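You operate a simulated robot arm through the tools that you are given. There is no shell and no other tool. Be economical: measure what you need, move in short steps, check, and stop when the job is done.

Carry out the task below with a simulated robot arm. There is one attempt and no reset: what you move stays moved.

TASK
Clamp the orange-ended block in the bed and sand off its dried glue.
Fine: then pad back and clamp open; leave the block in the bed.

It is judged by the outcome, as a careful person would: the job done as asked, and still so three seconds after it is handed in. It fails if anything else is knocked over, pushed out of place, dropped, spilled or broken.

THE ROBOT
A 7-joint arm with a two-finger parallel gripper, fixed in place. Base frame: the origin is at the foot of the arm, x ahead of it, y to its left, z up; the work surface is at about z = 0. Lengths are in cm, angles in rad, forces in N, time in s.
With the tool pointing down near the work surface it reaches from about 22 to 58 cm from the base axis. Its first joint turns from -1.152 to 1.152 rad. Payload 2.5 kg.
Tool frame: the origin (TCP) lies between the finger pads and is the grasp point; the fingertips stand 2.3 cm ahead of it; z points along the fingers, y is the line along which they close. The gripper opens to 9.4 cm. The fingers are 3.8 cm wide and 1 cm thick; the gripper's body (5.4 by 9.6 cm) begins 3.9 cm behind the TCP.
Orientation is that of the tool frame in the base frame, as a unit quaternion [w, x, y, z]. With the fingers straight down and closing along the base's y, the tool's x points along the base's -x, its y along +y and its z along -z.

THE INTERFACE
- The arm moves only by the tool move_arm. Its argument "steps" is a list of rows, each a list of 6 numbers: the shift along the base's x, y, z in cm, then the turn, a rotation vector about the base's x, y, z in rad. In form: [[tx, ty, tz, wx, wy, wz], ...]. A call has 1 to 12 rows; each row is the pose to reach, as a shift and turn from the pose commanded when the call began. "claw" is the finger opening in cm, from 0 to 9.4, set as the call begins (left out, the last holds). A row lasts 0.2 s, in which the tool goes at most 5 cm and 0.15 rad; a call with a longer step from one row to the next is refused whole, and so is a gripper value outside its range. A pose out of reach is approached as far as the arm can. The call stops where the force on the tool passes 40 N (or 10 N more than at its start, if that is more) or the arm is blocked; 0.2 s more then pass. The fingers move at their own pace (about 10.8 cm/s each) and stop on an object; they squeeze with about 20 N. The grip force told is the motor's: it shows also when the fingers shut on nothing. Time passes only in rows, and 0.2 s behind the last, so rows that repeat a pose let the fingers close. It gives the time, the measured TCP pose, the force on the tool (base axes), the opening and the grip force at its end, in the units of the frame above (readings bear some noise), and new pictures: "show" is both (left out), scene, wrist or none.
- Cameras (640 x 400 px; columns grow to the right, rows downward): "scene" is fixed at [10.27, -40.63, 53.27]; the picture's right is [0.92, -0.40, 0.00], its down [-0.27, -0.63, -0.73] and it looks along [0.29, 0.67, -0.68] (base axes); focal length 337 px, centre (320, 200). "wrist" rides on the gripper at [-3.9, 0, -4.4] in the tool frame; the picture's right is [0.00, -1.00, 0.00], its down [0.97, 0.00, -0.24] and it looks along [0.24, 0.00, 0.97] (tool axes); focal length 218 px, centre (320, 200).
- locate(camera, pixels): for up to 12 pixels [column, row] of the newest picture of that camera ("zoom" is the newest enlarged one), the place [x, y, z] in the base frame of the surface seen there, good to about 0.2 cm. No time passes.
- enlarge(camera, box): a new picture of the part [left, top, right, bottom] of that camera's present view, enlarged. No time passes.
- finish_job(): hands the job in; it is judged then, once.

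Work in short steps. Measure before you move; look again where a grasp or a placing could have gone wrong, and mend it. You have 80 turns and 120 pictures in all, those below and enlarged ones among them. Open the gripper and draw the arm clear of the work before you hand the job in, unless the task says otherwise; then end with one line.

The tools are called after "Call:" by a JSON object that holds its "name" and its "arguments". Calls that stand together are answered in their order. move_arm: Moves the arm, as the interface text tells. Its arguments: {"type":"object","properties":{"steps":{"type":"array","items":{"type":"array","items":{"type":"number"}}},"claw":{"type":"number"},"show":{"type":"string","enum":["both","scene","wrist","none"]}},"required":["steps"]} The other tools are called the same way: locate (camera, pixels) gives the place of the surface under pixels of a picture; enlarge (camera, box) takes an enlarged picture of a part of a camera's view; finish_job () hands the job in.

At the start:

```text
t: 0.0
tool_pos: [34.03, -16.89, 29.61]
tcp_rot: [0.0, 0.001, 1.0, 0.001]
wrist_force: [0.3, -0.2, -0.9]
finger_gap: 9.38
gripper_force: 0.0
```

scene: 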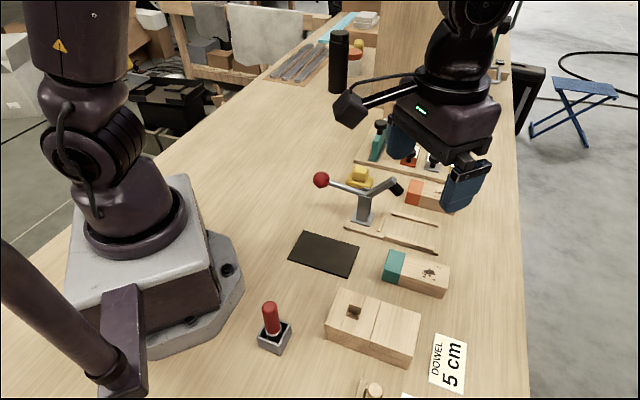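
wrist: 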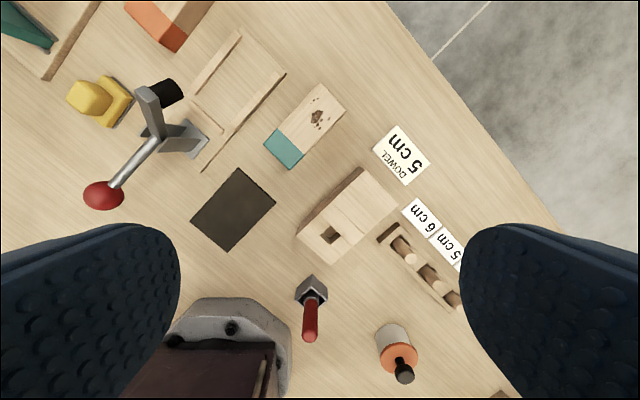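

The bed with a toggle clamp is near (390,225), the orange-ended block is near (427,193), and a yellow pad is near (358,178). I'll enlarge both views of that area.

Call:
{"name": "enlarge", "arguments": {"camera": "scene", "box": [290, 110, 490, 260]}}

Call:
{"name": "enlarge", "arguments": {"camera": "wrist", "box": [0, 0, 360, 225]}}

```text
2.67 times, centred on (390, 185) of scene
```

zoom: 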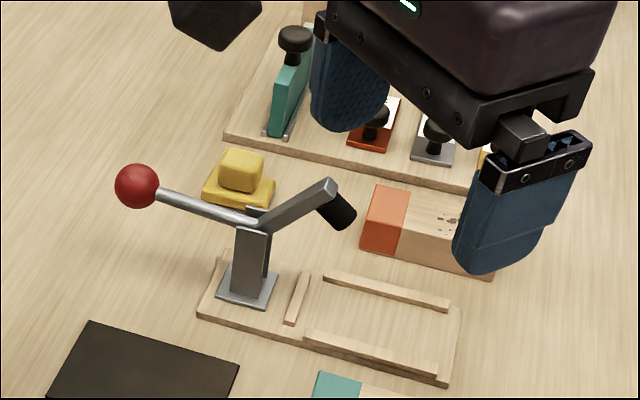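

```text
1.78 times, centred on (180, 112) of wrist
```

zoom: 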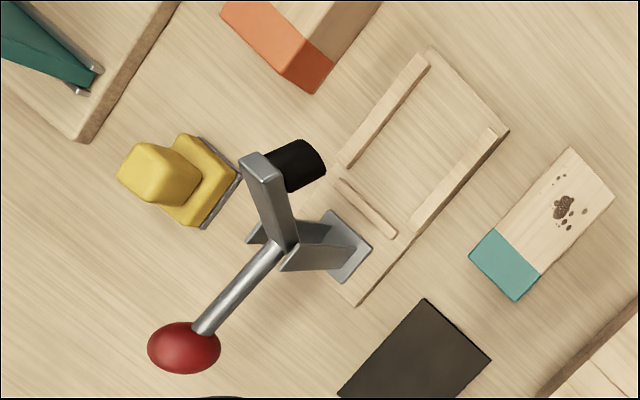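

I'll measure the key points, then move the arm for a better view of the rack.

Call:
{"name": "locate", "arguments": {"camera": "wrist", "pixels": [[102, 195], [165, 92], [150, 95], [240, 28], [285, 72], [203, 170], [170, 45], [95, 97], [120, 95], [185, 140], [190, 100], [225, 130]]}}

Call:
{"name": "locate", "arguments": {"camera": "scene", "pixels": [[321, 180], [414, 190], [407, 203], [440, 212], [416, 182], [396, 188], [360, 172], [360, 185], [380, 125], [406, 160], [430, 165], [345, 228]]}}

Call:
{"name": "move_arm", "arguments": {"steps": [[0, 3, 2, 0, 0, 0], [0, 7, 4, 0, 0, 0], [0, 11, 5, 0, 0, 0], [0, 15, 5, 0, 0, 0], [0, 19, 5, 0, 0, 0], [-2, 22, 5, 0, 0, 0]]}}

```text
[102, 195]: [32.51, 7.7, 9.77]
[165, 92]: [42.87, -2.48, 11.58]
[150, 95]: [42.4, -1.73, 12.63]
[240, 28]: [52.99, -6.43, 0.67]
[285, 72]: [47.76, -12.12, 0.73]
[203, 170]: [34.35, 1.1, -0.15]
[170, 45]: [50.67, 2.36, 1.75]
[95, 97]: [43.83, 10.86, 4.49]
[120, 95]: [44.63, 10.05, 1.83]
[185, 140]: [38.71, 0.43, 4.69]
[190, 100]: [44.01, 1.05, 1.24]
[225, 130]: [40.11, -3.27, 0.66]
```

```text
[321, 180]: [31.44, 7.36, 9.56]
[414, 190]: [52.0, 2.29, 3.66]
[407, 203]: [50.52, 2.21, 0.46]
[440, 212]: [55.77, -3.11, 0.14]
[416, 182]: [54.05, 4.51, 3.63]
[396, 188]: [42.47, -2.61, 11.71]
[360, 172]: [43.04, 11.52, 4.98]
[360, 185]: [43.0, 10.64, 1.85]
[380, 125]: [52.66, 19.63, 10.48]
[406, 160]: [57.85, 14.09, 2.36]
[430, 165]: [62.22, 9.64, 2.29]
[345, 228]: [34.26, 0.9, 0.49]
```

```text
t: 1.4
tool_pos: [31.9, 5.19, 34.48]
tcp_rot: [0.0, -0.001, 1.0, -0.001]
wrist_force: [-0.3, -0.2, -0.5]
finger_gap: 9.42
gripper_force: 0.0
```

scene: 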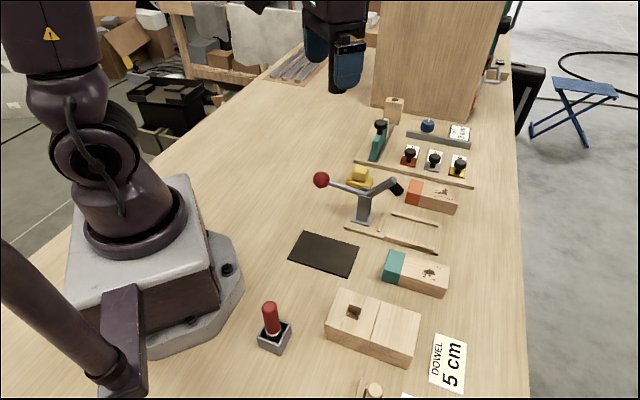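
wrist: 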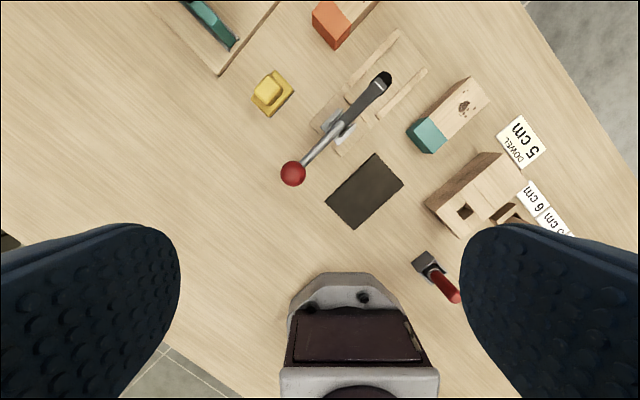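

Call:
{"name": "enlarge", "arguments": {"camera": "scene", "box": [300, 110, 480, 260]}}

Call:
{"name": "enlarge", "arguments": {"camera": "wrist", "box": [230, 0, 470, 190]}}

```text
2.67 times, centred on (390, 185) of scene
```

zoom: 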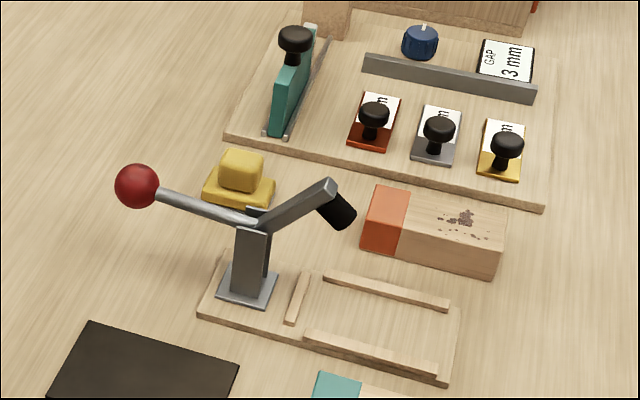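

```text
2.11 times, centred on (350, 95) of wrist
```

zoom: 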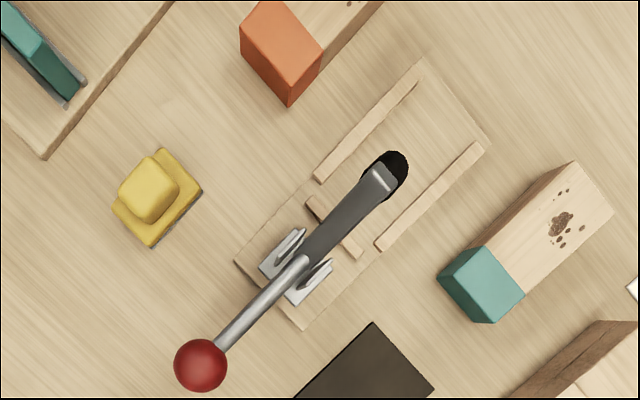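

Call:
{"name": "enlarge", "arguments": {"camera": "scene", "box": [340, 160, 470, 260]}}

Call:
{"name": "locate", "arguments": {"camera": "wrist", "pixels": [[259, 97], [272, 115], [294, 92], [275, 77], [271, 90], [292, 173], [400, 32], [427, 71], [349, 81], [378, 115], [380, 78], [385, 90]]}}

```text
4.00 times, centred on (405, 210) of scene
```

zoom: 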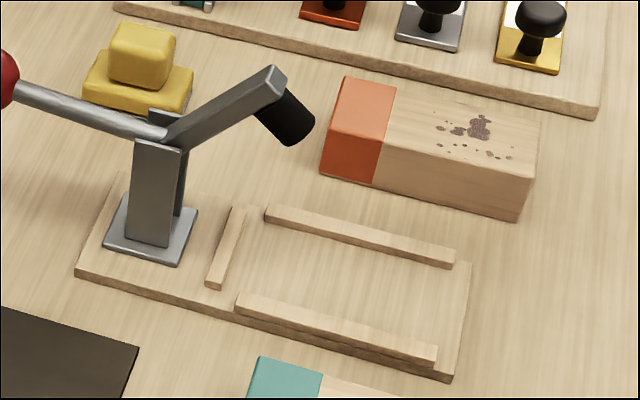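

```text
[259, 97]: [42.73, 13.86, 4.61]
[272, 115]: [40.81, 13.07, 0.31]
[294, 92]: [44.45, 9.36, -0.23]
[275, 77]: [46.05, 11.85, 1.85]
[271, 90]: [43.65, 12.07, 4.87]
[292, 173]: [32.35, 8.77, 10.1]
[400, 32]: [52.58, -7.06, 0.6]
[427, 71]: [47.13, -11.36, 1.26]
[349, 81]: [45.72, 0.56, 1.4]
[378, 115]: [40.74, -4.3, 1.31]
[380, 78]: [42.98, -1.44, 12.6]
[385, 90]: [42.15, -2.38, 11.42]
```

Call:
{"name": "locate", "arguments": {"camera": "zoom", "pixels": [[346, 80], [394, 89], [328, 144], [539, 122], [518, 189], [322, 172], [517, 216], [478, 128], [448, 128], [508, 156], [440, 110], [493, 152]]}}

Call:
{"name": "locate", "arguments": {"camera": "zoom", "pixels": [[270, 208], [452, 252], [268, 216], [240, 296], [435, 346], [240, 210], [210, 284], [320, 260], [470, 264], [450, 378], [80, 270], [125, 176]]}}

Call:
{"name": "locate", "arguments": {"camera": "zoom", "pixels": [[88, 80], [84, 95], [184, 113], [192, 75], [112, 30], [170, 40], [110, 75], [165, 86], [140, 60], [285, 125], [150, 260], [210, 250]]}}

```text
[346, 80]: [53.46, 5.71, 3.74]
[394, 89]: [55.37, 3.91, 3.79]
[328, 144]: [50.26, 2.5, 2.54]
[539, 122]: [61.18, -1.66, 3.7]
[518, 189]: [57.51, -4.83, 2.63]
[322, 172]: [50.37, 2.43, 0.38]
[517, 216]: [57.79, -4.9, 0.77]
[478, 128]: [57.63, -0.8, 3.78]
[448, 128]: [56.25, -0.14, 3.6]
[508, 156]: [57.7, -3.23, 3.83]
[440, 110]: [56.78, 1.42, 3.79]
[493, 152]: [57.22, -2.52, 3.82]
```

```text
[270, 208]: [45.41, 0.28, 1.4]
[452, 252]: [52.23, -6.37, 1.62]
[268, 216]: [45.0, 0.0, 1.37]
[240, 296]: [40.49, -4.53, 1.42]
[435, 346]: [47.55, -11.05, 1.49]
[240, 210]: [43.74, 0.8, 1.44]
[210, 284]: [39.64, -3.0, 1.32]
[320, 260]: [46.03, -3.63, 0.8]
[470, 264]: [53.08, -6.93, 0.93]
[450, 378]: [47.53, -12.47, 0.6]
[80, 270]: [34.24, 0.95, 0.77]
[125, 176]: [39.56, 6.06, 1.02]
```

```text
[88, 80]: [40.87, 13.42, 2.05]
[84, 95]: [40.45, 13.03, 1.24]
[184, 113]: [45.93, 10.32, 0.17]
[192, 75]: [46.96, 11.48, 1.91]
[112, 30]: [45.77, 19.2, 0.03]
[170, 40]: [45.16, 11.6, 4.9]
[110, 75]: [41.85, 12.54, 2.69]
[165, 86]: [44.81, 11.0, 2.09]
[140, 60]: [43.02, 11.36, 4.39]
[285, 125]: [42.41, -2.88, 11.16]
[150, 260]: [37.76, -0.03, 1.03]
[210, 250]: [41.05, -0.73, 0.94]
```

Bed and block are both aligned with u = (0.707,-0.707), so the block needs only a translation. I'll turn the tool -45° and look from above the block and rack.

Call:
{"name": "move_arm", "arguments": {"steps": [[3, -1, -2, 0, 0, -0.131], [7, -2, -4, 0, 0, -0.262], [11, -3, -6, 0, 0, -0.393], [15, -4, -8, 0, 0, -0.524], [18, -5, -10, 0, 0, -0.655], [20, -5, -12, 0, 0, -0.785]], "claw": 6.6}}

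```text
t: 2.8
tool_pos: [52.28, 0.1, 22.47]
tcp_rot: [-0.001, 0.384, 0.923, -0.001]
wrist_force: [-0.5, 0.9, -0.3]
finger_gap: 6.6
gripper_force: 0.0
```

scene: 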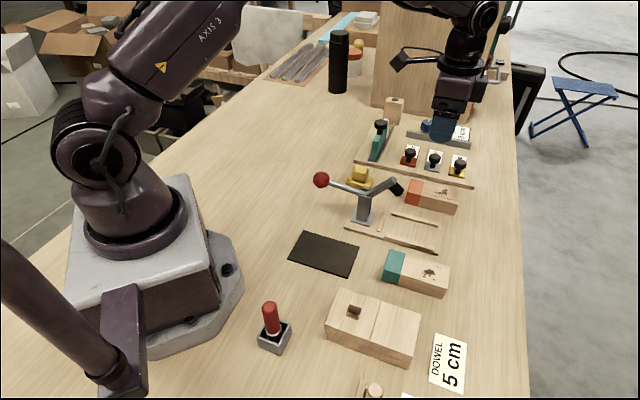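
wrist: 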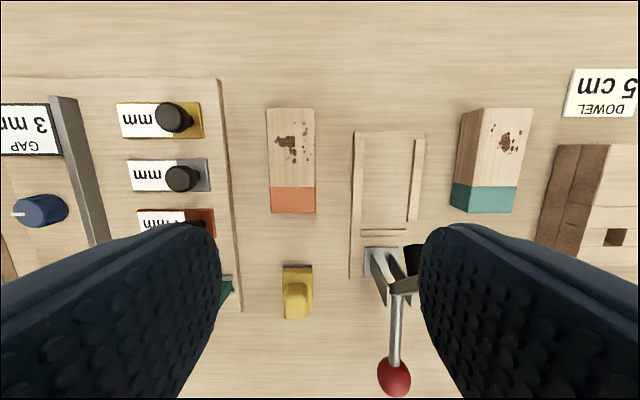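

Call:
{"name": "enlarge", "arguments": {"camera": "wrist", "box": [200, 70, 450, 330]}}

Call:
{"name": "locate", "arguments": {"camera": "wrist", "pixels": [[266, 109], [315, 109], [270, 211], [316, 211], [220, 80], [232, 200], [175, 117], [182, 178], [285, 265], [312, 266], [287, 318], [308, 318]]}}

Call:
{"name": "locate", "arguments": {"camera": "wrist", "pixels": [[363, 150], [361, 210], [414, 150], [408, 210], [385, 229], [362, 232], [407, 232], [390, 135], [390, 375], [385, 180], [364, 262], [397, 262]]}}

```text
1.54 times, centred on (325, 200) of wrist
```

zoom: 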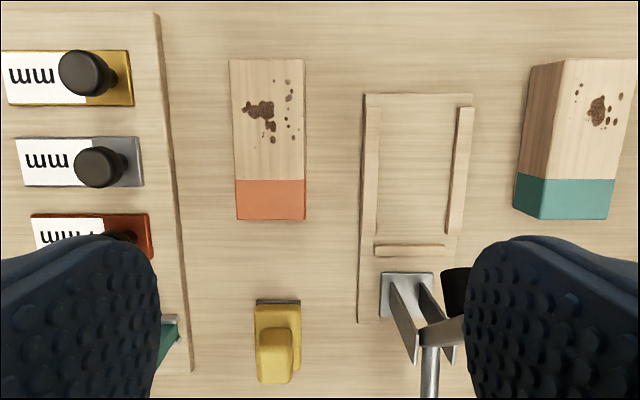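

```text
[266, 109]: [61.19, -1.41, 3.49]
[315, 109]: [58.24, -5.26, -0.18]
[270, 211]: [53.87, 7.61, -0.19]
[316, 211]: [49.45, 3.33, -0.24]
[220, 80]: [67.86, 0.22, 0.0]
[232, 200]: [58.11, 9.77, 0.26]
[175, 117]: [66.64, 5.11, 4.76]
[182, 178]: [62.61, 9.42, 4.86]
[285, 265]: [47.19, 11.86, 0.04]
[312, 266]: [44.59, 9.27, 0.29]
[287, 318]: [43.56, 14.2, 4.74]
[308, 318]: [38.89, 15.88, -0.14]
```

```text
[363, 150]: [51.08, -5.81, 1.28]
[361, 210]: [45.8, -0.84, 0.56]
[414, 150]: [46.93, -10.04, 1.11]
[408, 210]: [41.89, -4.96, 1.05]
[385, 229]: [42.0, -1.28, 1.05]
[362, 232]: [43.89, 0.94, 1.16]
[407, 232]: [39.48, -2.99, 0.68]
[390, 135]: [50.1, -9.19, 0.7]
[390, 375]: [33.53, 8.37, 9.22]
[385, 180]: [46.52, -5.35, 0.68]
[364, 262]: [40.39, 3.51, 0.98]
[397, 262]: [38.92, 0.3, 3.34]
```

Block centre is about u=39, v=39.9, with its top at z≈3.75. I'll move above the grasp point at about (56.6,-0.1) and check the alignment.

Call:
{"name": "move_arm", "arguments": {"steps": [[2, -0.1, -3, 0, 0, 0], [4.5, -0.25, -6, 0, 0, 0], [4.5, -0.25, -9.5, 0, 0, 0], [4.5, -0.25, -12.5, 0, 0, 0], [4.5, -0.25, -12.5, 0, 0, 0]]}}

```text
t: 4.0
tool_pos: [56.51, -0.2, 9.99]
tcp_rot: [0.0, 0.382, 0.924, 0.0]
wrist_force: [-0.7, -0.1, 0.1]
finger_gap: 6.61
gripper_force: 0.1
```

scene: 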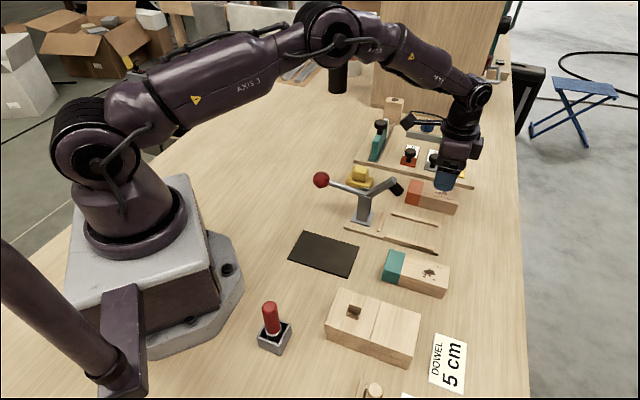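
wrist: 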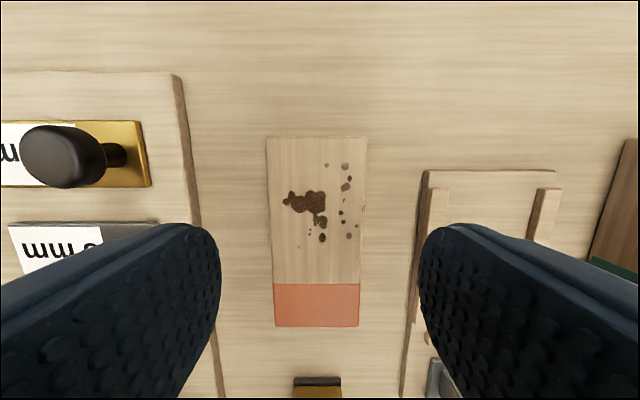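

The block is centred between the fingers (columns 266–367). I'll descend and grip.

Call:
{"name": "move_arm", "arguments": {"steps": [[0.08, 0.08, -2.5, 0, 0, 0], [0.08, 0.08, -5, 0, 0, 0], [0.08, 0.08, -6.6, 0, 0, 0], [0.08, 0.08, -6.6, 0, 0, 0]], "show": "none"}}

Call:
{"name": "move_arm", "arguments": {"steps": [[0, 0, 0, 0, 0, 0], [0, 0, 0, 0, 0, 0], [0, 0, 0, 0, 0, 0]], "claw": 3.5}}

```text
t: 5.0
tool_pos: [56.7, -0.14, 3.53]
tcp_rot: [0.0, 0.383, 0.924, 0.0]
wrist_force: [0.9, -0.3, -0.2]
finger_gap: 6.6
gripper_force: 0.1
```

```text
t: 5.8
tool_pos: [56.77, -0.29, 3.37]
tcp_rot: [0.0, 0.382, 0.924, 0.0]
wrist_force: [0.4, 0.7, -0.1]
finger_gap: 4.96
gripper_force: 19.6
```

scene: 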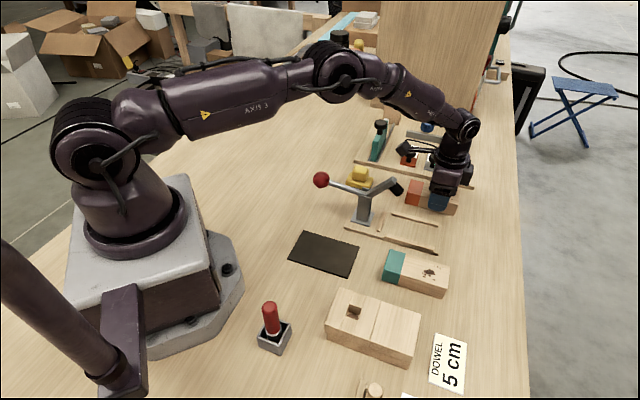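
wrist: 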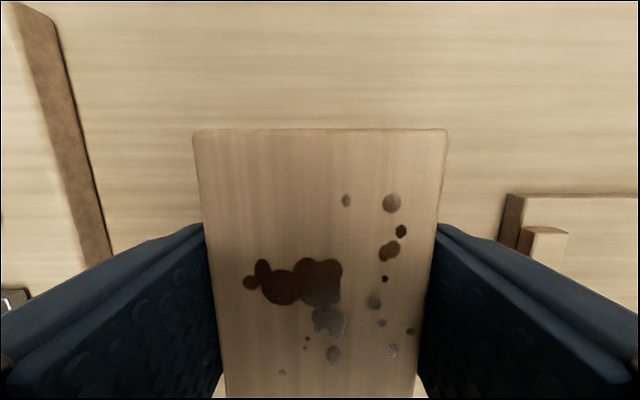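

Gripped at 4.96 cm. I'll lift 3 cm and carry it along -v until it is over the bed.

Call:
{"name": "move_arm", "arguments": {"steps": [[0, 0, 1.5, 0, 0, 0], [0, 0, 3, 0, 0, 0], [-2, -2, 3, 0, 0, 0], [-4, -4, 3, 0, 0, 0], [-6, -6, 3, 0, 0, 0], [-7.85, -7.85, 3, 0, 0, 0], [-7.85, -7.85, 3, 0, 0, 0]]}}

Call:
{"name": "enlarge", "arguments": {"camera": "scene", "box": [330, 160, 470, 270]}}

```text
t: 7.4
tool_pos: [49.05, -8.01, 6.57]
tcp_rot: [0.002, 0.383, 0.924, 0.002]
wrist_force: [14.8, 8.1, -3.3]
finger_gap: 4.97
gripper_force: 20.2
```

scene: 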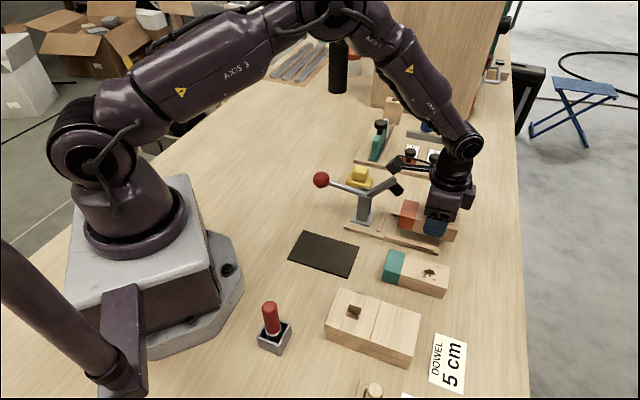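
wrist: 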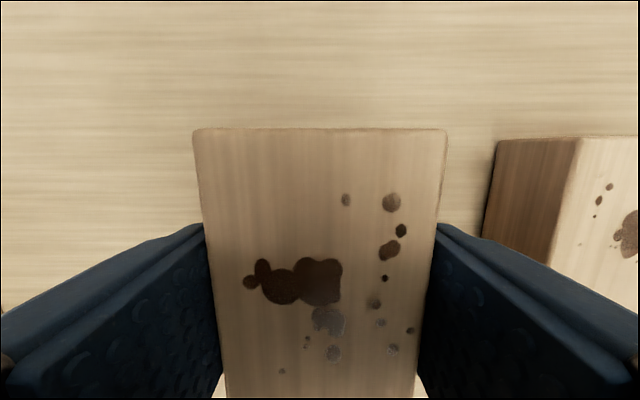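

```text
3.64 times, centred on (400, 215) of scene
```

zoom: 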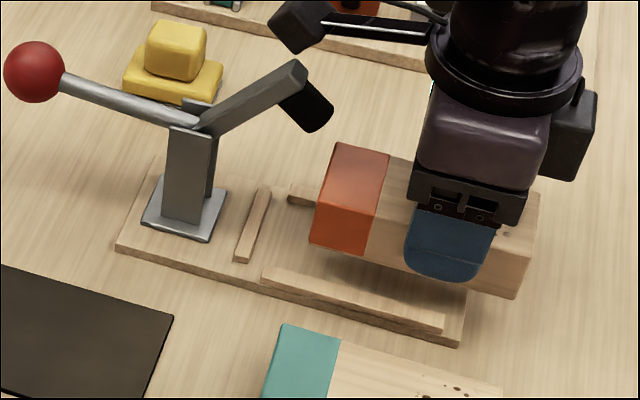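

A horizontal force of about 17 N shows, so I'll hold briefly to see if it's only a transient.

Call:
{"name": "move_arm", "arguments": {"steps": [[0, 0, 0, 0, 0, 0], [0, 0, 0, 0, 0, 0]], "show": "none"}}

Call:
{"name": "locate", "arguments": {"camera": "zoom", "pixels": [[340, 200], [315, 245], [360, 245], [515, 290], [265, 272], [440, 318], [350, 285], [335, 160], [290, 200], [245, 255]]}}

```text
t: 8.0
tool_pos: [49.08, -8.0, 6.62]
tcp_rot: [0.001, 0.383, 0.924, 0.002]
wrist_force: [18.9, 13.8, 1.1]
finger_gap: 4.97
gripper_force: 20.0
```

```text
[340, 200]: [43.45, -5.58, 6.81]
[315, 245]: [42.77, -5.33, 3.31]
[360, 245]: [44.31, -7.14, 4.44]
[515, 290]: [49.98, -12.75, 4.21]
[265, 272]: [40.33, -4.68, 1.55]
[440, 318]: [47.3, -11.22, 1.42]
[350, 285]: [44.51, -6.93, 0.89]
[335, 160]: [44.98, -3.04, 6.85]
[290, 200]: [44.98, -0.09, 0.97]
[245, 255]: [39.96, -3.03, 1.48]
```

The force persists, so something is touching. The black box hanging off the wrist at (398,165) may be against the clamp lever, so I'll inspect it.

Call:
{"name": "enlarge", "arguments": {"camera": "scene", "box": [370, 120, 490, 200]}}

Call:
{"name": "locate", "arguments": {"camera": "scene", "pixels": [[397, 160], [393, 168], [401, 165], [398, 190], [391, 182], [421, 167], [410, 171], [408, 163]]}}

```text
5.00 times, centred on (430, 160) of scene
```

zoom: 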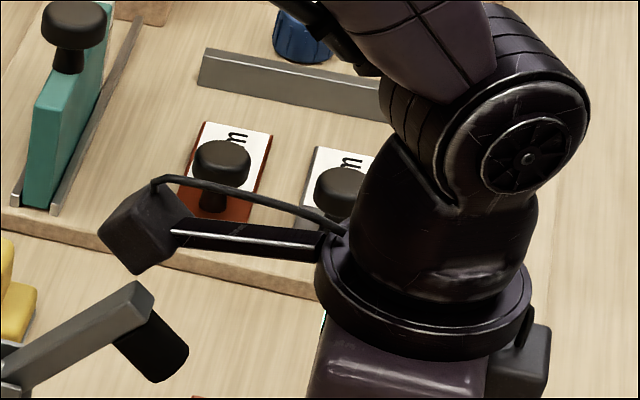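

```text
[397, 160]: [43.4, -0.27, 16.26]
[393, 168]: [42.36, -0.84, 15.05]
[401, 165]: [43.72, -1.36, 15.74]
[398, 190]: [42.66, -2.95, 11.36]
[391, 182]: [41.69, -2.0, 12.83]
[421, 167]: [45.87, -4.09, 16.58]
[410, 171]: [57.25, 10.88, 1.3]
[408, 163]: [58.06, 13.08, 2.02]
```

The box on the wrist (tool +x side) sits at about u 31, z 14–16 and touches the lever tip. I'll back away, set the block on the table near (u≈37, v≈38.4), and re-grasp with the tool turned 180° so the box faces away from the clamp.

Call:
{"name": "move_arm", "arguments": {"steps": [[1, 1, 0, 0, 0, 0], [3, 3, 0, 0, 0, 0], [5, 5, 0, 0, 0, 0], [6.72, 6.72, 0, 0, 0, 0], [4.6, 8.84, 0, 0, 0, 0], [4.6, 8.84, 0, 0, 0, 0]]}}

```text
t: 9.4
tool_pos: [53.23, 0.72, 6.54]
tcp_rot: [0.001, 0.382, 0.924, 0.0]
wrist_force: [0.9, 0.1, -1.0]
finger_gap: 4.96
gripper_force: 19.9
```

scene: 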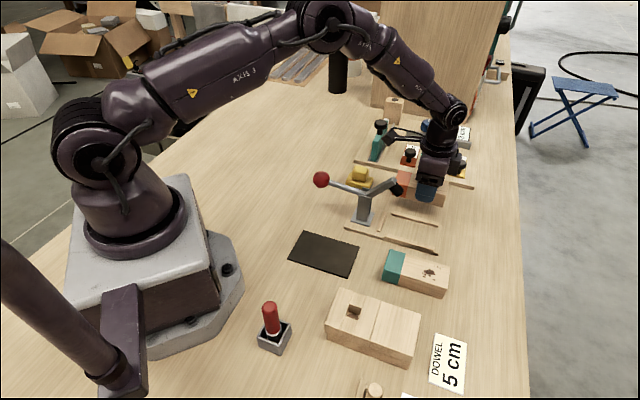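
wrist: 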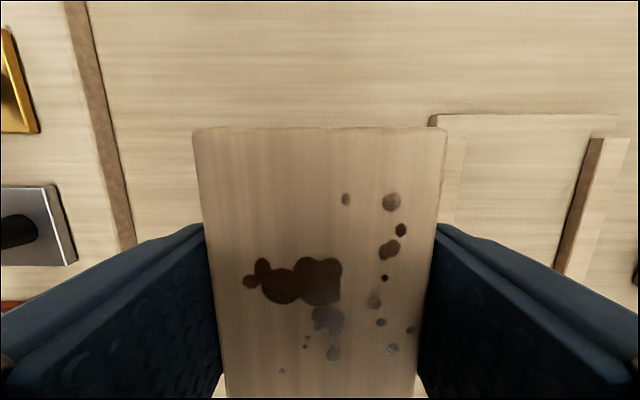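

Force is clear now. I'll lower the block to the table, open, and rise.

Call:
{"name": "move_arm", "arguments": {"steps": [[0, 0, -1.5, 0, 0, 0], [0, 0, -2.6, 0, 0, 0], [0, 0, -3.0, 0, 0, 0], [0, 0, -3.0, 0, 0, 0]], "show": "none"}}

Call:
{"name": "move_arm", "arguments": {"steps": [[0, 0, 0, 0, 0, 0], [0, 0, 0, 0, 0, 0], [0, 0, 3, 0, 0, 0], [0, 0, 7, 0, 0, 0], [0, 0, 11, 0, 0, 0], [0, 0, 14, 0, 0, 0]], "claw": 6.6}}

```text
t: 10.4
tool_pos: [53.37, 0.86, 3.49]
tcp_rot: [0.0, 0.382, 0.924, -0.001]
wrist_force: [0.7, -0.2, -1.0]
finger_gap: 4.97
gripper_force: 19.9
```

```text
t: 11.8
tool_pos: [53.42, 0.75, 17.56]
tcp_rot: [0.0, 0.383, 0.924, 0.0]
wrist_force: [-0.2, 0.5, -0.1]
finger_gap: 6.59
gripper_force: 0.1
```

scene: 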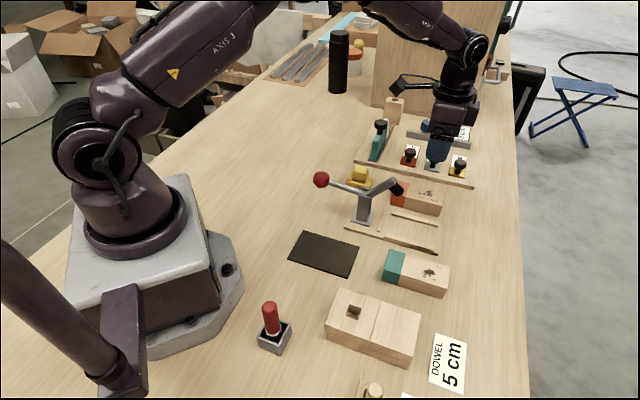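
wrist: 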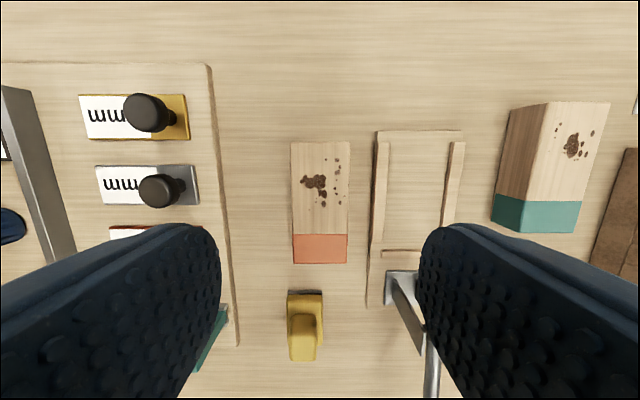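

The block sits cleanly on the table. I'll turn the tool +π in two calls.

Call:
{"name": "move_arm", "arguments": {"steps": [[0, 0, 1, 0, 0, 0.14], [0, 0, 2, 0, 0, 0.28], [0, 0, 3, 0, 0, 0.42], [0, 0, 3, 0, 0, 0.56], [0, 0, 3, 0, 0, 0.7], [0, 0, 3, 0, 0, 0.84], [0, 0, 3, 0, 0, 0.98], [0, 0, 3, 0, 0, 1.12], [0, 0, 3, 0, 0, 1.26], [0, 0, 3, 0, 0, 1.4], [0, 0, 3, 0, 0, 1.54], [0, 0, 3, 0, 0, 1.68]], "show": "none"}}

Call:
{"name": "move_arm", "arguments": {"steps": [[0, 0, 0, 0, 0, 0.14], [0, 0, 0, 0, 0, 0.28], [0, 0, 0, 0, 0, 0.42], [0, 0, 0, 0, 0, 0.56], [0, 0, 0, 0, 0, 0.7], [0, 0, 0, 0, 0, 0.84], [0, 0, 0, 0, 0, 0.98], [0, 0, 0, 0, 0, 1.12], [0, 0, 0, 0, 0, 1.26], [0, 0, 0, 0, 0, 1.4], [0, 0, 0, 0, 0, 1.4616], [0, 0, 0, 0, 0, 1.4616]]}}

```text
t: 14.4
tool_pos: [53.4, 0.86, 20.5]
tcp_rot: [0.0, -0.434, 0.901, 0.0]
wrist_force: [-0.6, -0.2, 0.3]
finger_gap: 6.62
gripper_force: 0.1
```

```text
t: 17.0
tool_pos: [53.53, 0.82, 20.58]
tcp_rot: [0.0, 0.924, -0.382, -0.001]
wrist_force: [-0.6, 0.2, 0.1]
finger_gap: 6.61
gripper_force: 0.2
```

scene: 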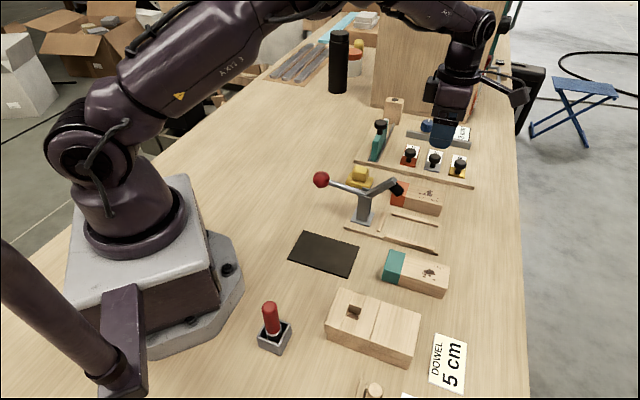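
wrist: 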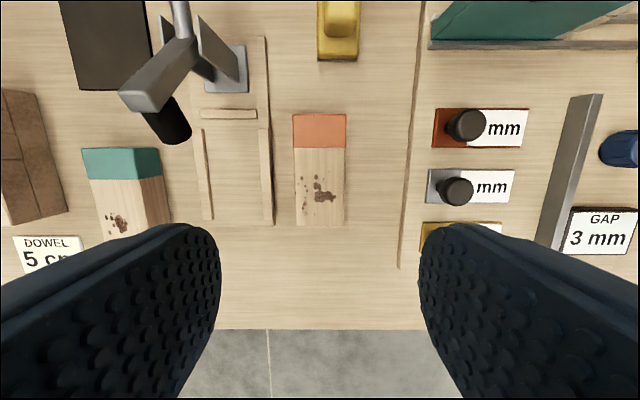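

The reversed pose is reachable. The block is at u 30.4–41.2, v≈38.3, so I'll grip near its outer end at about (54.8,-0.6).

Call:
{"name": "move_arm", "arguments": {"steps": [[1.4, -1.49, -4, 0, 0, 0], [1.4, -1.49, -8, 0, 0, 0], [1.4, -1.49, -10.5, 0, 0, 0], [1.4, -1.49, -10.5, 0, 0, 0]]}}

```text
t: 18.0
tool_pos: [54.78, -0.77, 9.95]
tcp_rot: [0.0, 0.924, -0.382, -0.001]
wrist_force: [-0.2, -0.1, 0.5]
finger_gap: 6.6
gripper_force: 0.2
```

scene: 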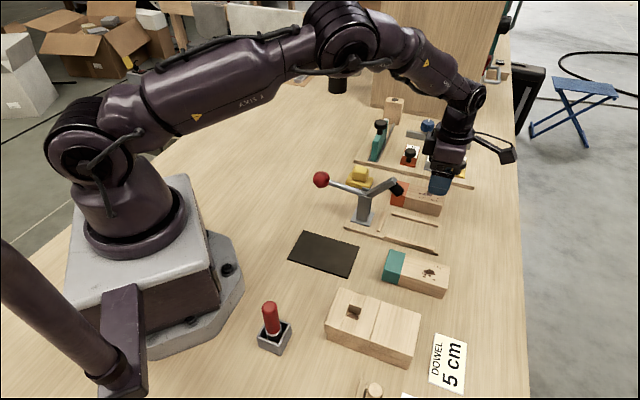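
wrist: 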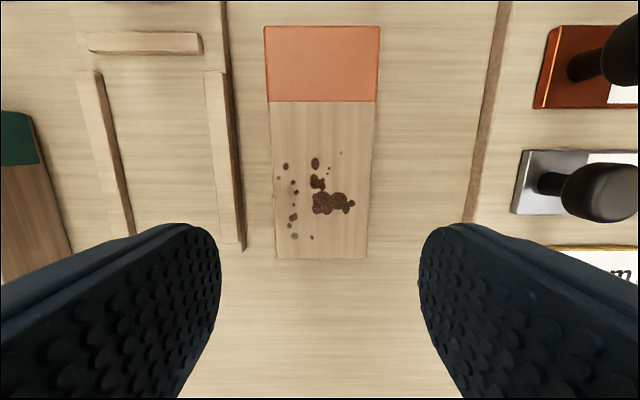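

Call:
{"name": "move_arm", "arguments": {"steps": [[0, 0, -2.5, 0, 0, 0], [0, 0, -5, 0, 0, 0], [0, 0, -6.55, 0, 0, 0], [0, 0, -6.55, 0, 0, 0]], "show": "none"}}

Call:
{"name": "move_arm", "arguments": {"steps": [[0, 0, 0, 0, 0, 0], [0, 0, 0, 0, 0, 0], [0, 0, 0, 0, 0, 0], [0, 0, 1.5, 0, 0, 0], [0, 0, 3, 0, 0, 0]], "claw": 3.5}}

```text
t: 19.0
tool_pos: [54.64, -0.68, 3.52]
tcp_rot: [-0.001, 0.924, -0.382, 0.001]
wrist_force: [0.1, 0.8, 0.0]
finger_gap: 6.58
gripper_force: 0.2
```

```text
t: 20.2
tool_pos: [54.82, -0.77, 6.42]
tcp_rot: [0.0, 0.924, -0.383, 0.001]
wrist_force: [-0.5, 0.5, -1.3]
finger_gap: 4.95
gripper_force: 19.7
```

scene: 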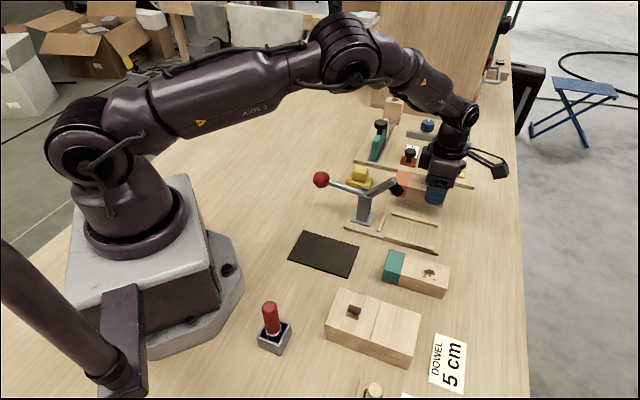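
wrist: 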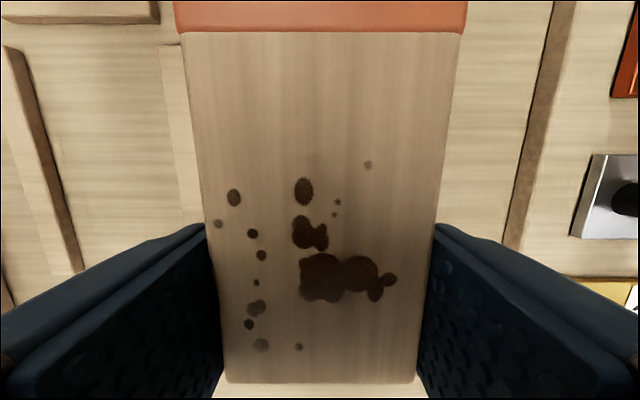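

Held again. I'll shift +2.5 along u and then -9.25 along v to hover over the channel.

Call:
{"name": "move_arm", "arguments": {"steps": [[0.9, -0.9, 0, 0, 0, 0], [1.77, -1.77, 0, 0, 0, 0], [-0.23, -3.77, 0, 0, 0, 0], [-2.23, -5.77, 0, 0, 0, 0], [-4.0, -7.54, 0, 0, 0, 0], [-4.77, -8.31, 0, 0, 0, 0], [-4.77, -8.31, 0, 0, 0, 0]]}}

Call:
{"name": "enlarge", "arguments": {"camera": "scene", "box": [340, 140, 480, 260]}}

```text
t: 21.8
tool_pos: [50.19, -8.87, 6.74]
tcp_rot: [0.0, 0.924, -0.382, 0.0]
wrist_force: [-0.2, 0.0, -1.6]
finger_gap: 4.99
gripper_force: 19.7
```

scene: 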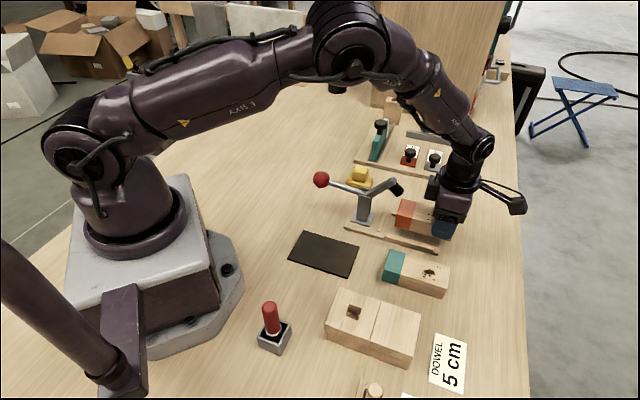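
wrist: 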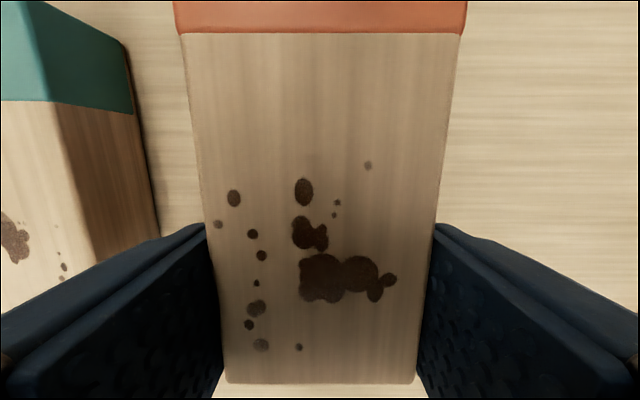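

```text
3.33 times, centred on (410, 200) of scene
```

zoom: 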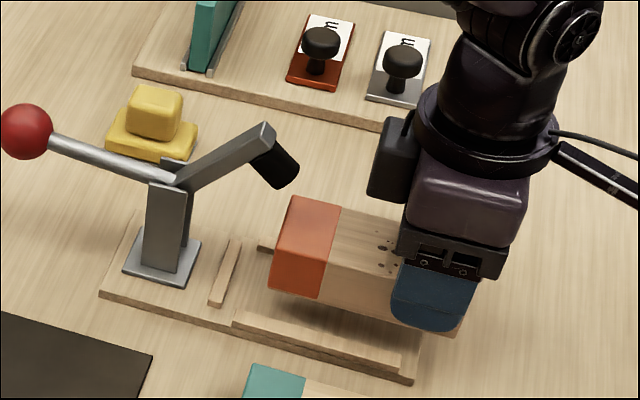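

Clear of the lever. I'll lower until just above rail height and check the fit.

Call:
{"name": "move_arm", "arguments": {"steps": [[0, 0, -0.7, 0, 0, 0], [0, 0, -1.3, 0, 0, 0], [0, 0, -1.3, 0, 0, 0]], "show": "scene"}}

Call:
{"name": "enlarge", "arguments": {"camera": "scene", "box": [370, 180, 470, 260]}}

```text
t: 22.6
tool_pos: [50.12, -8.91, 5.12]
tcp_rot: [0.001, 0.924, -0.382, 0.0]
wrist_force: [0.1, -0.3, -1.6]
finger_gap: 4.96
gripper_force: 20.3
```

scene: 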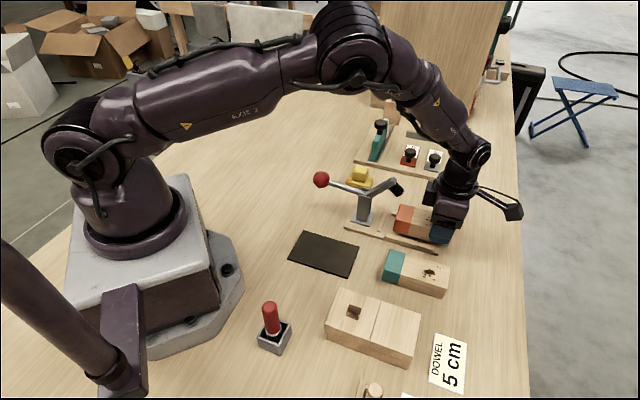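

```text
5.00 times, centred on (420, 220) of scene
```

zoom: 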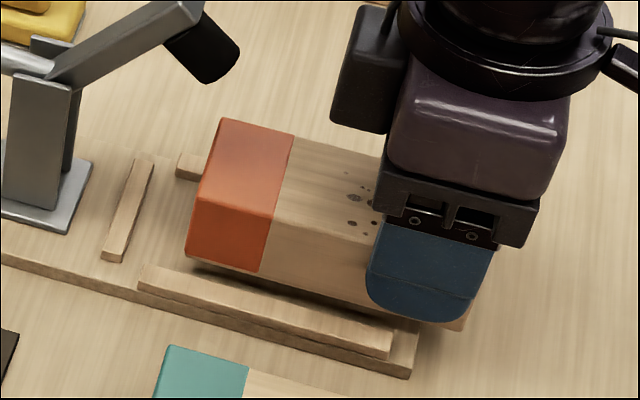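

Call:
{"name": "move_arm", "arguments": {"steps": [[0, 0, -0.3, 0, 0, 0], [0, 0, -0.6, 0, 0, 0], [0, 0, -0.8, 0, 0, 0], [0, 0, -0.8, 0, 0, 0]], "show": "scene"}}

Call:
{"name": "enlarge", "arguments": {"camera": "scene", "box": [370, 180, 470, 260]}}

```text
t: 23.6
tool_pos: [50.07, -8.93, 4.39]
tcp_rot: [-0.001, 0.924, -0.382, 0.0]
wrist_force: [0.4, 0.3, -0.8]
finger_gap: 4.95
gripper_force: 19.9
```

scene: 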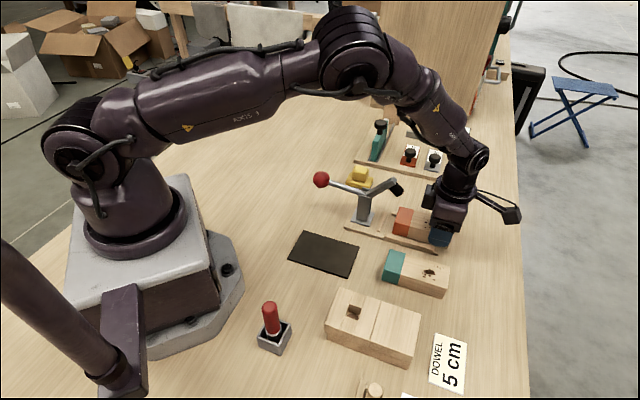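

```text
5.00 times, centred on (420, 220) of scene
```

zoom: 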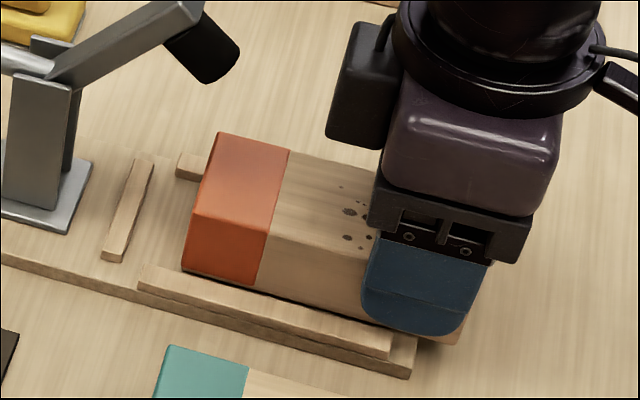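

In the channel. I'll slide it along -u toward the stop.

Call:
{"name": "move_arm", "arguments": {"steps": [[-0.4, 0.4, -0.05, 0, 0, 0], [-0.8, 0.8, -0.1, 0, 0, 0], [-1.2, 1.2, -0.1, 0, 0, 0], [-1.3, 1.3, -0.1, 0, 0, 0], [-1.3, 1.3, -0.1, 0, 0, 0]], "show": "scene"}}

Call:
{"name": "enlarge", "arguments": {"camera": "scene", "box": [370, 180, 470, 260]}}

```text
t: 24.8
tool_pos: [48.76, -7.67, 4.32]
tcp_rot: [0.0, 0.924, -0.382, 0.001]
wrist_force: [1.2, -2.1, 3.8]
finger_gap: 5.0
gripper_force: 20.1
```

scene: 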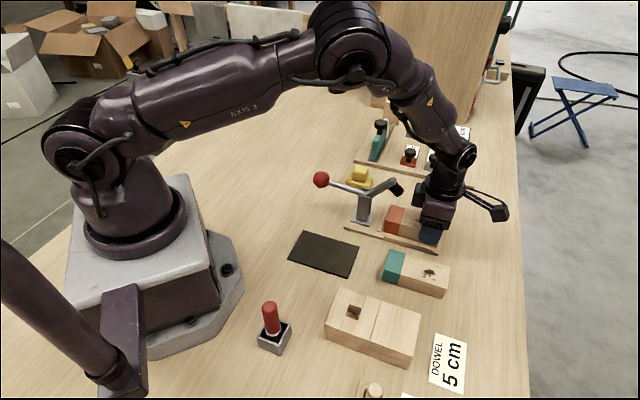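

```text
5.00 times, centred on (420, 220) of scene
```

zoom: 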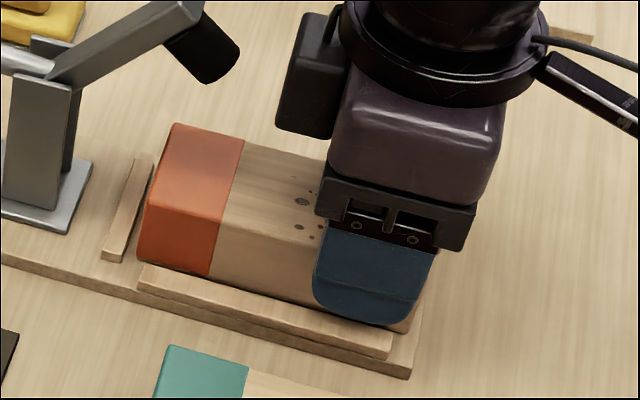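

Almost at the stop, so I'll slide another 0.4 and read the force.

Call:
{"name": "move_arm", "arguments": {"steps": [[-0.14, 0.14, 0, 0, 0, 0], [-0.28, 0.28, 0, 0, 0, 0], [-0.28, 0.28, 0, 0, 0, 0]], "show": "scene"}}

Call:
{"name": "enlarge", "arguments": {"camera": "scene", "box": [370, 180, 470, 260]}}

```text
t: 25.6
tool_pos: [48.51, -7.31, 4.38]
tcp_rot: [0.0, 0.924, -0.382, 0.001]
wrist_force: [2.5, -2.8, 8.7]
finger_gap: 4.96
gripper_force: 19.9
```

scene: 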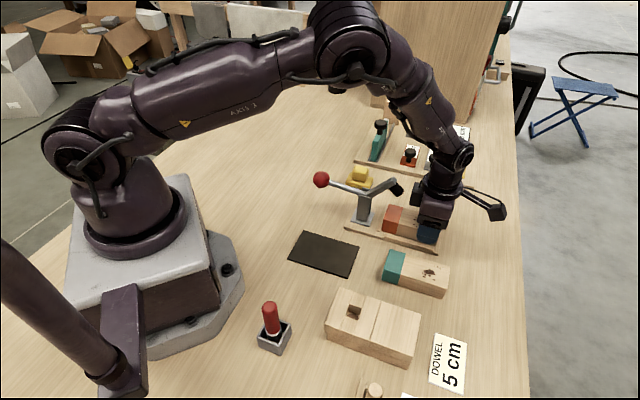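

```text
5.00 times, centred on (420, 220) of scene
```

zoom: 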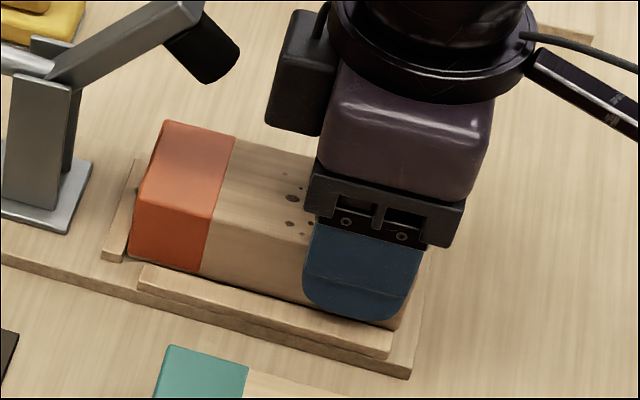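

Call:
{"name": "move_arm", "arguments": {"steps": [[-0.1, 0.1, 0.05, 0, 0, 0], [-0.2, 0.2, 0.05, 0, 0, 0], [-0.2, 0.2, 0.05, 0, 0, 0]], "show": "scene"}}

Call:
{"name": "enlarge", "arguments": {"camera": "scene", "box": [370, 180, 470, 260]}}

```text
t: 26.4
tool_pos: [48.47, -7.2, 4.43]
tcp_rot: [0.0, 0.924, -0.383, 0.003]
wrist_force: [13.9, -9.5, 2.3]
finger_gap: 5.0
gripper_force: 20.3
```

scene: 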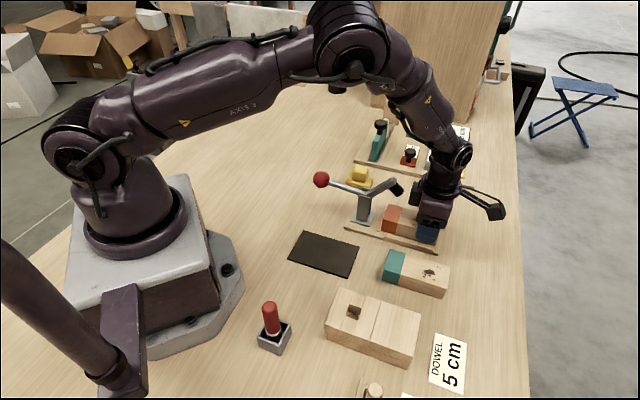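

```text
5.00 times, centred on (420, 220) of scene
```

zoom: 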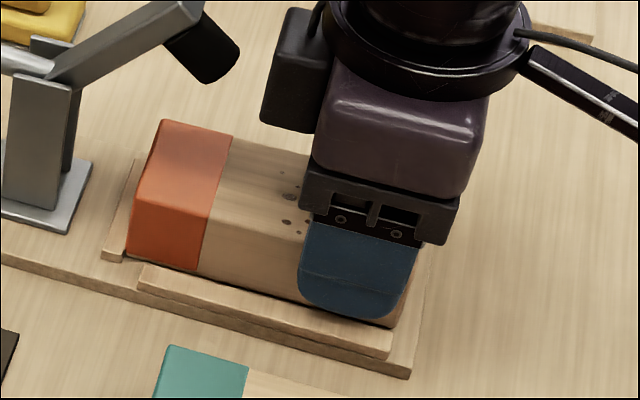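

Contact with the stop at 17 N. I'll relax slightly, open, withdraw along +u, then rise.

Call:
{"name": "move_arm", "arguments": {"steps": [[0.12, -0.12, 0, 0, 0, 0], [0.12, -0.12, 0, 0, 0, 0]], "show": "none"}}

Call:
{"name": "move_arm", "arguments": {"steps": [[0, 0, 0, 0, 0, 0], [0, 0, 0, 0, 0, 0], [0.7, -0.7, 0.3, 0, 0, 0], [2.1, -2.1, 0.5, 0, 0, 0], [2.8, -2.8, 4, 0, 0, 0], [2.8, -2.8, 8, 0, 0, 0], [2.8, -2.8, 12, 0, 0, 0], [2.8, -2.8, 16, 0, 0, 0]], "claw": 6.2}}

Call:
{"name": "enlarge", "arguments": {"camera": "scene", "box": [300, 150, 450, 260]}}

```text
t: 27.0
tool_pos: [48.4, -7.25, 4.3]
tcp_rot: [0.0, 0.924, -0.382, 0.0]
wrist_force: [6.5, -6.2, 7.2]
finger_gap: 4.96
gripper_force: 19.7
```

```text
t: 28.8
tool_pos: [51.15, -10.05, 20.23]
tcp_rot: [0.0, 0.924, -0.381, -0.001]
wrist_force: [-0.6, -0.8, -0.5]
finger_gap: 6.21
gripper_force: 0.0
```

scene: 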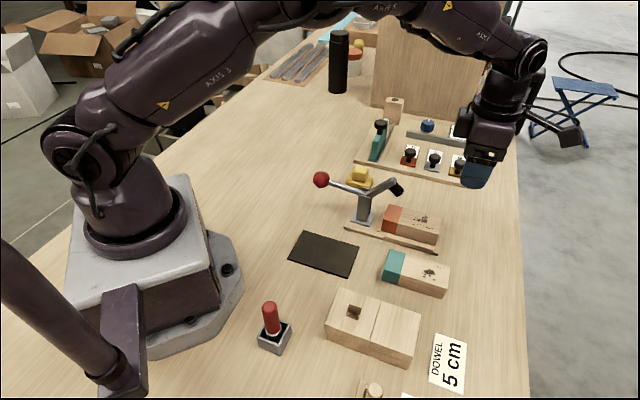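
wrist: 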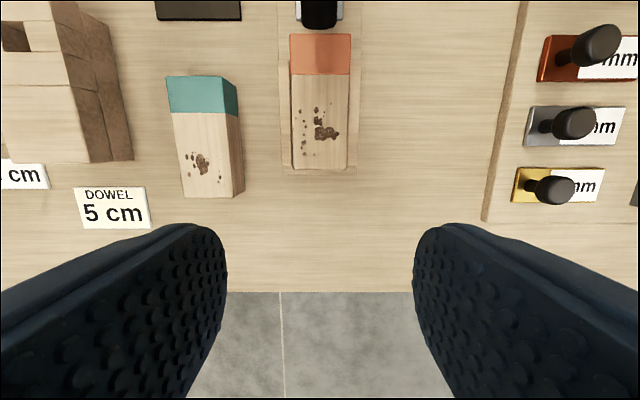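

```text
3.64 times, centred on (375, 205) of scene
```

zoom: 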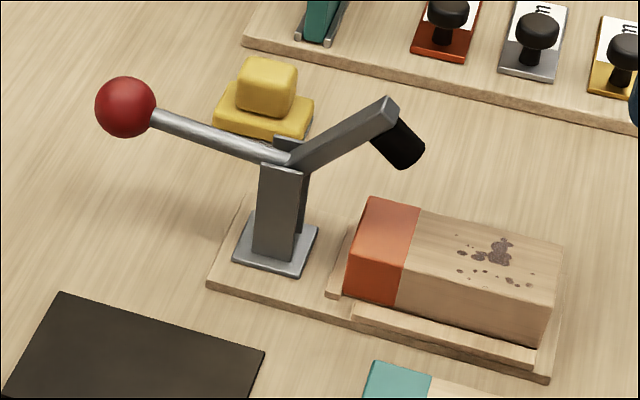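

The block is seated in the bed. Now I'll measure the clamp lever.

Call:
{"name": "locate", "arguments": {"camera": "zoom", "pixels": [[126, 106], [126, 85], [105, 110], [150, 125], [165, 122], [220, 142], [275, 160], [290, 160], [340, 130], [388, 103], [415, 145], [400, 155]]}}

```text
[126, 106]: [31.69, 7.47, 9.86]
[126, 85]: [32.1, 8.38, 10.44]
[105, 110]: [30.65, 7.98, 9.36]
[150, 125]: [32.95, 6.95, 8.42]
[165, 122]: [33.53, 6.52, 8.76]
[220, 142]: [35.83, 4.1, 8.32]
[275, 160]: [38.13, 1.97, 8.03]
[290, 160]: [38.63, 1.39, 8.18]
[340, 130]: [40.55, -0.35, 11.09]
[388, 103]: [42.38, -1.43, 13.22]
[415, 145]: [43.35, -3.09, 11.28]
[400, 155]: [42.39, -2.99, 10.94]
```

Pivot is about (u 26, z 7.9) and ball centre about (32.1,8.4,8.9), so closing needs the ball raised about 50° around the pivot. I'll move above the ball.

Call:
{"name": "move_arm", "arguments": {"steps": [[-3, 3, 1, 0, 0, 0], [-6, 6, 1, 0, 0, 0], [-9, 9, 1, 0, 0, 0], [-12, 12, 1, 0, 0, 0], [-15, 15, 1, 0, 0, 0], [-19, 18.4, -1, 0, 0, 0], [-19, 18.4, -1, 0, 0, 0]]}}

```text
refused: row 6 steps farther than a row can; nothing moved
```

Call:
{"name": "move_arm", "arguments": {"steps": [[-3, 3, 1, 0, 0, 0], [-6, 6, 1, 0, 0, 0], [-9, 9, 1, 0, 0, 0], [-12, 12, 1, 0, 0, 0], [-15, 15, 1, 0, 0, 0], [-17, 17, 0, 0, 0, 0], [-19, 18.4, -1, 0, 0, 0], [-19, 18.4, -1, 0, 0, 0]]}}

```text
t: 30.6
tool_pos: [32.24, 8.38, 19.48]
tcp_rot: [0.0, 0.925, -0.381, 0.0]
wrist_force: [-1.2, 0.8, 0.2]
finger_gap: 6.19
gripper_force: 0.1
```

scene: 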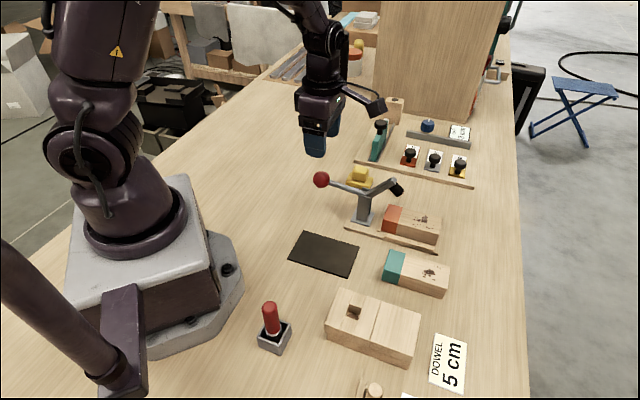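
wrist: 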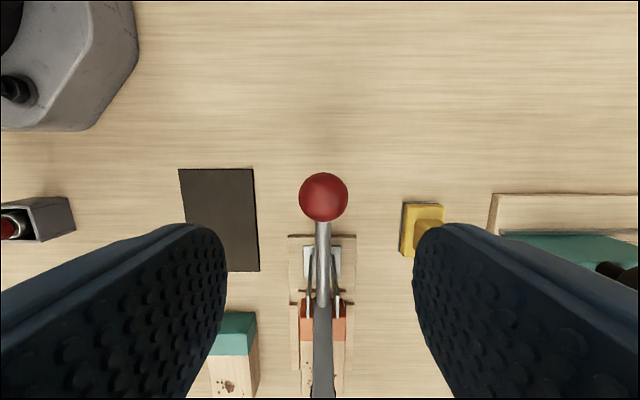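

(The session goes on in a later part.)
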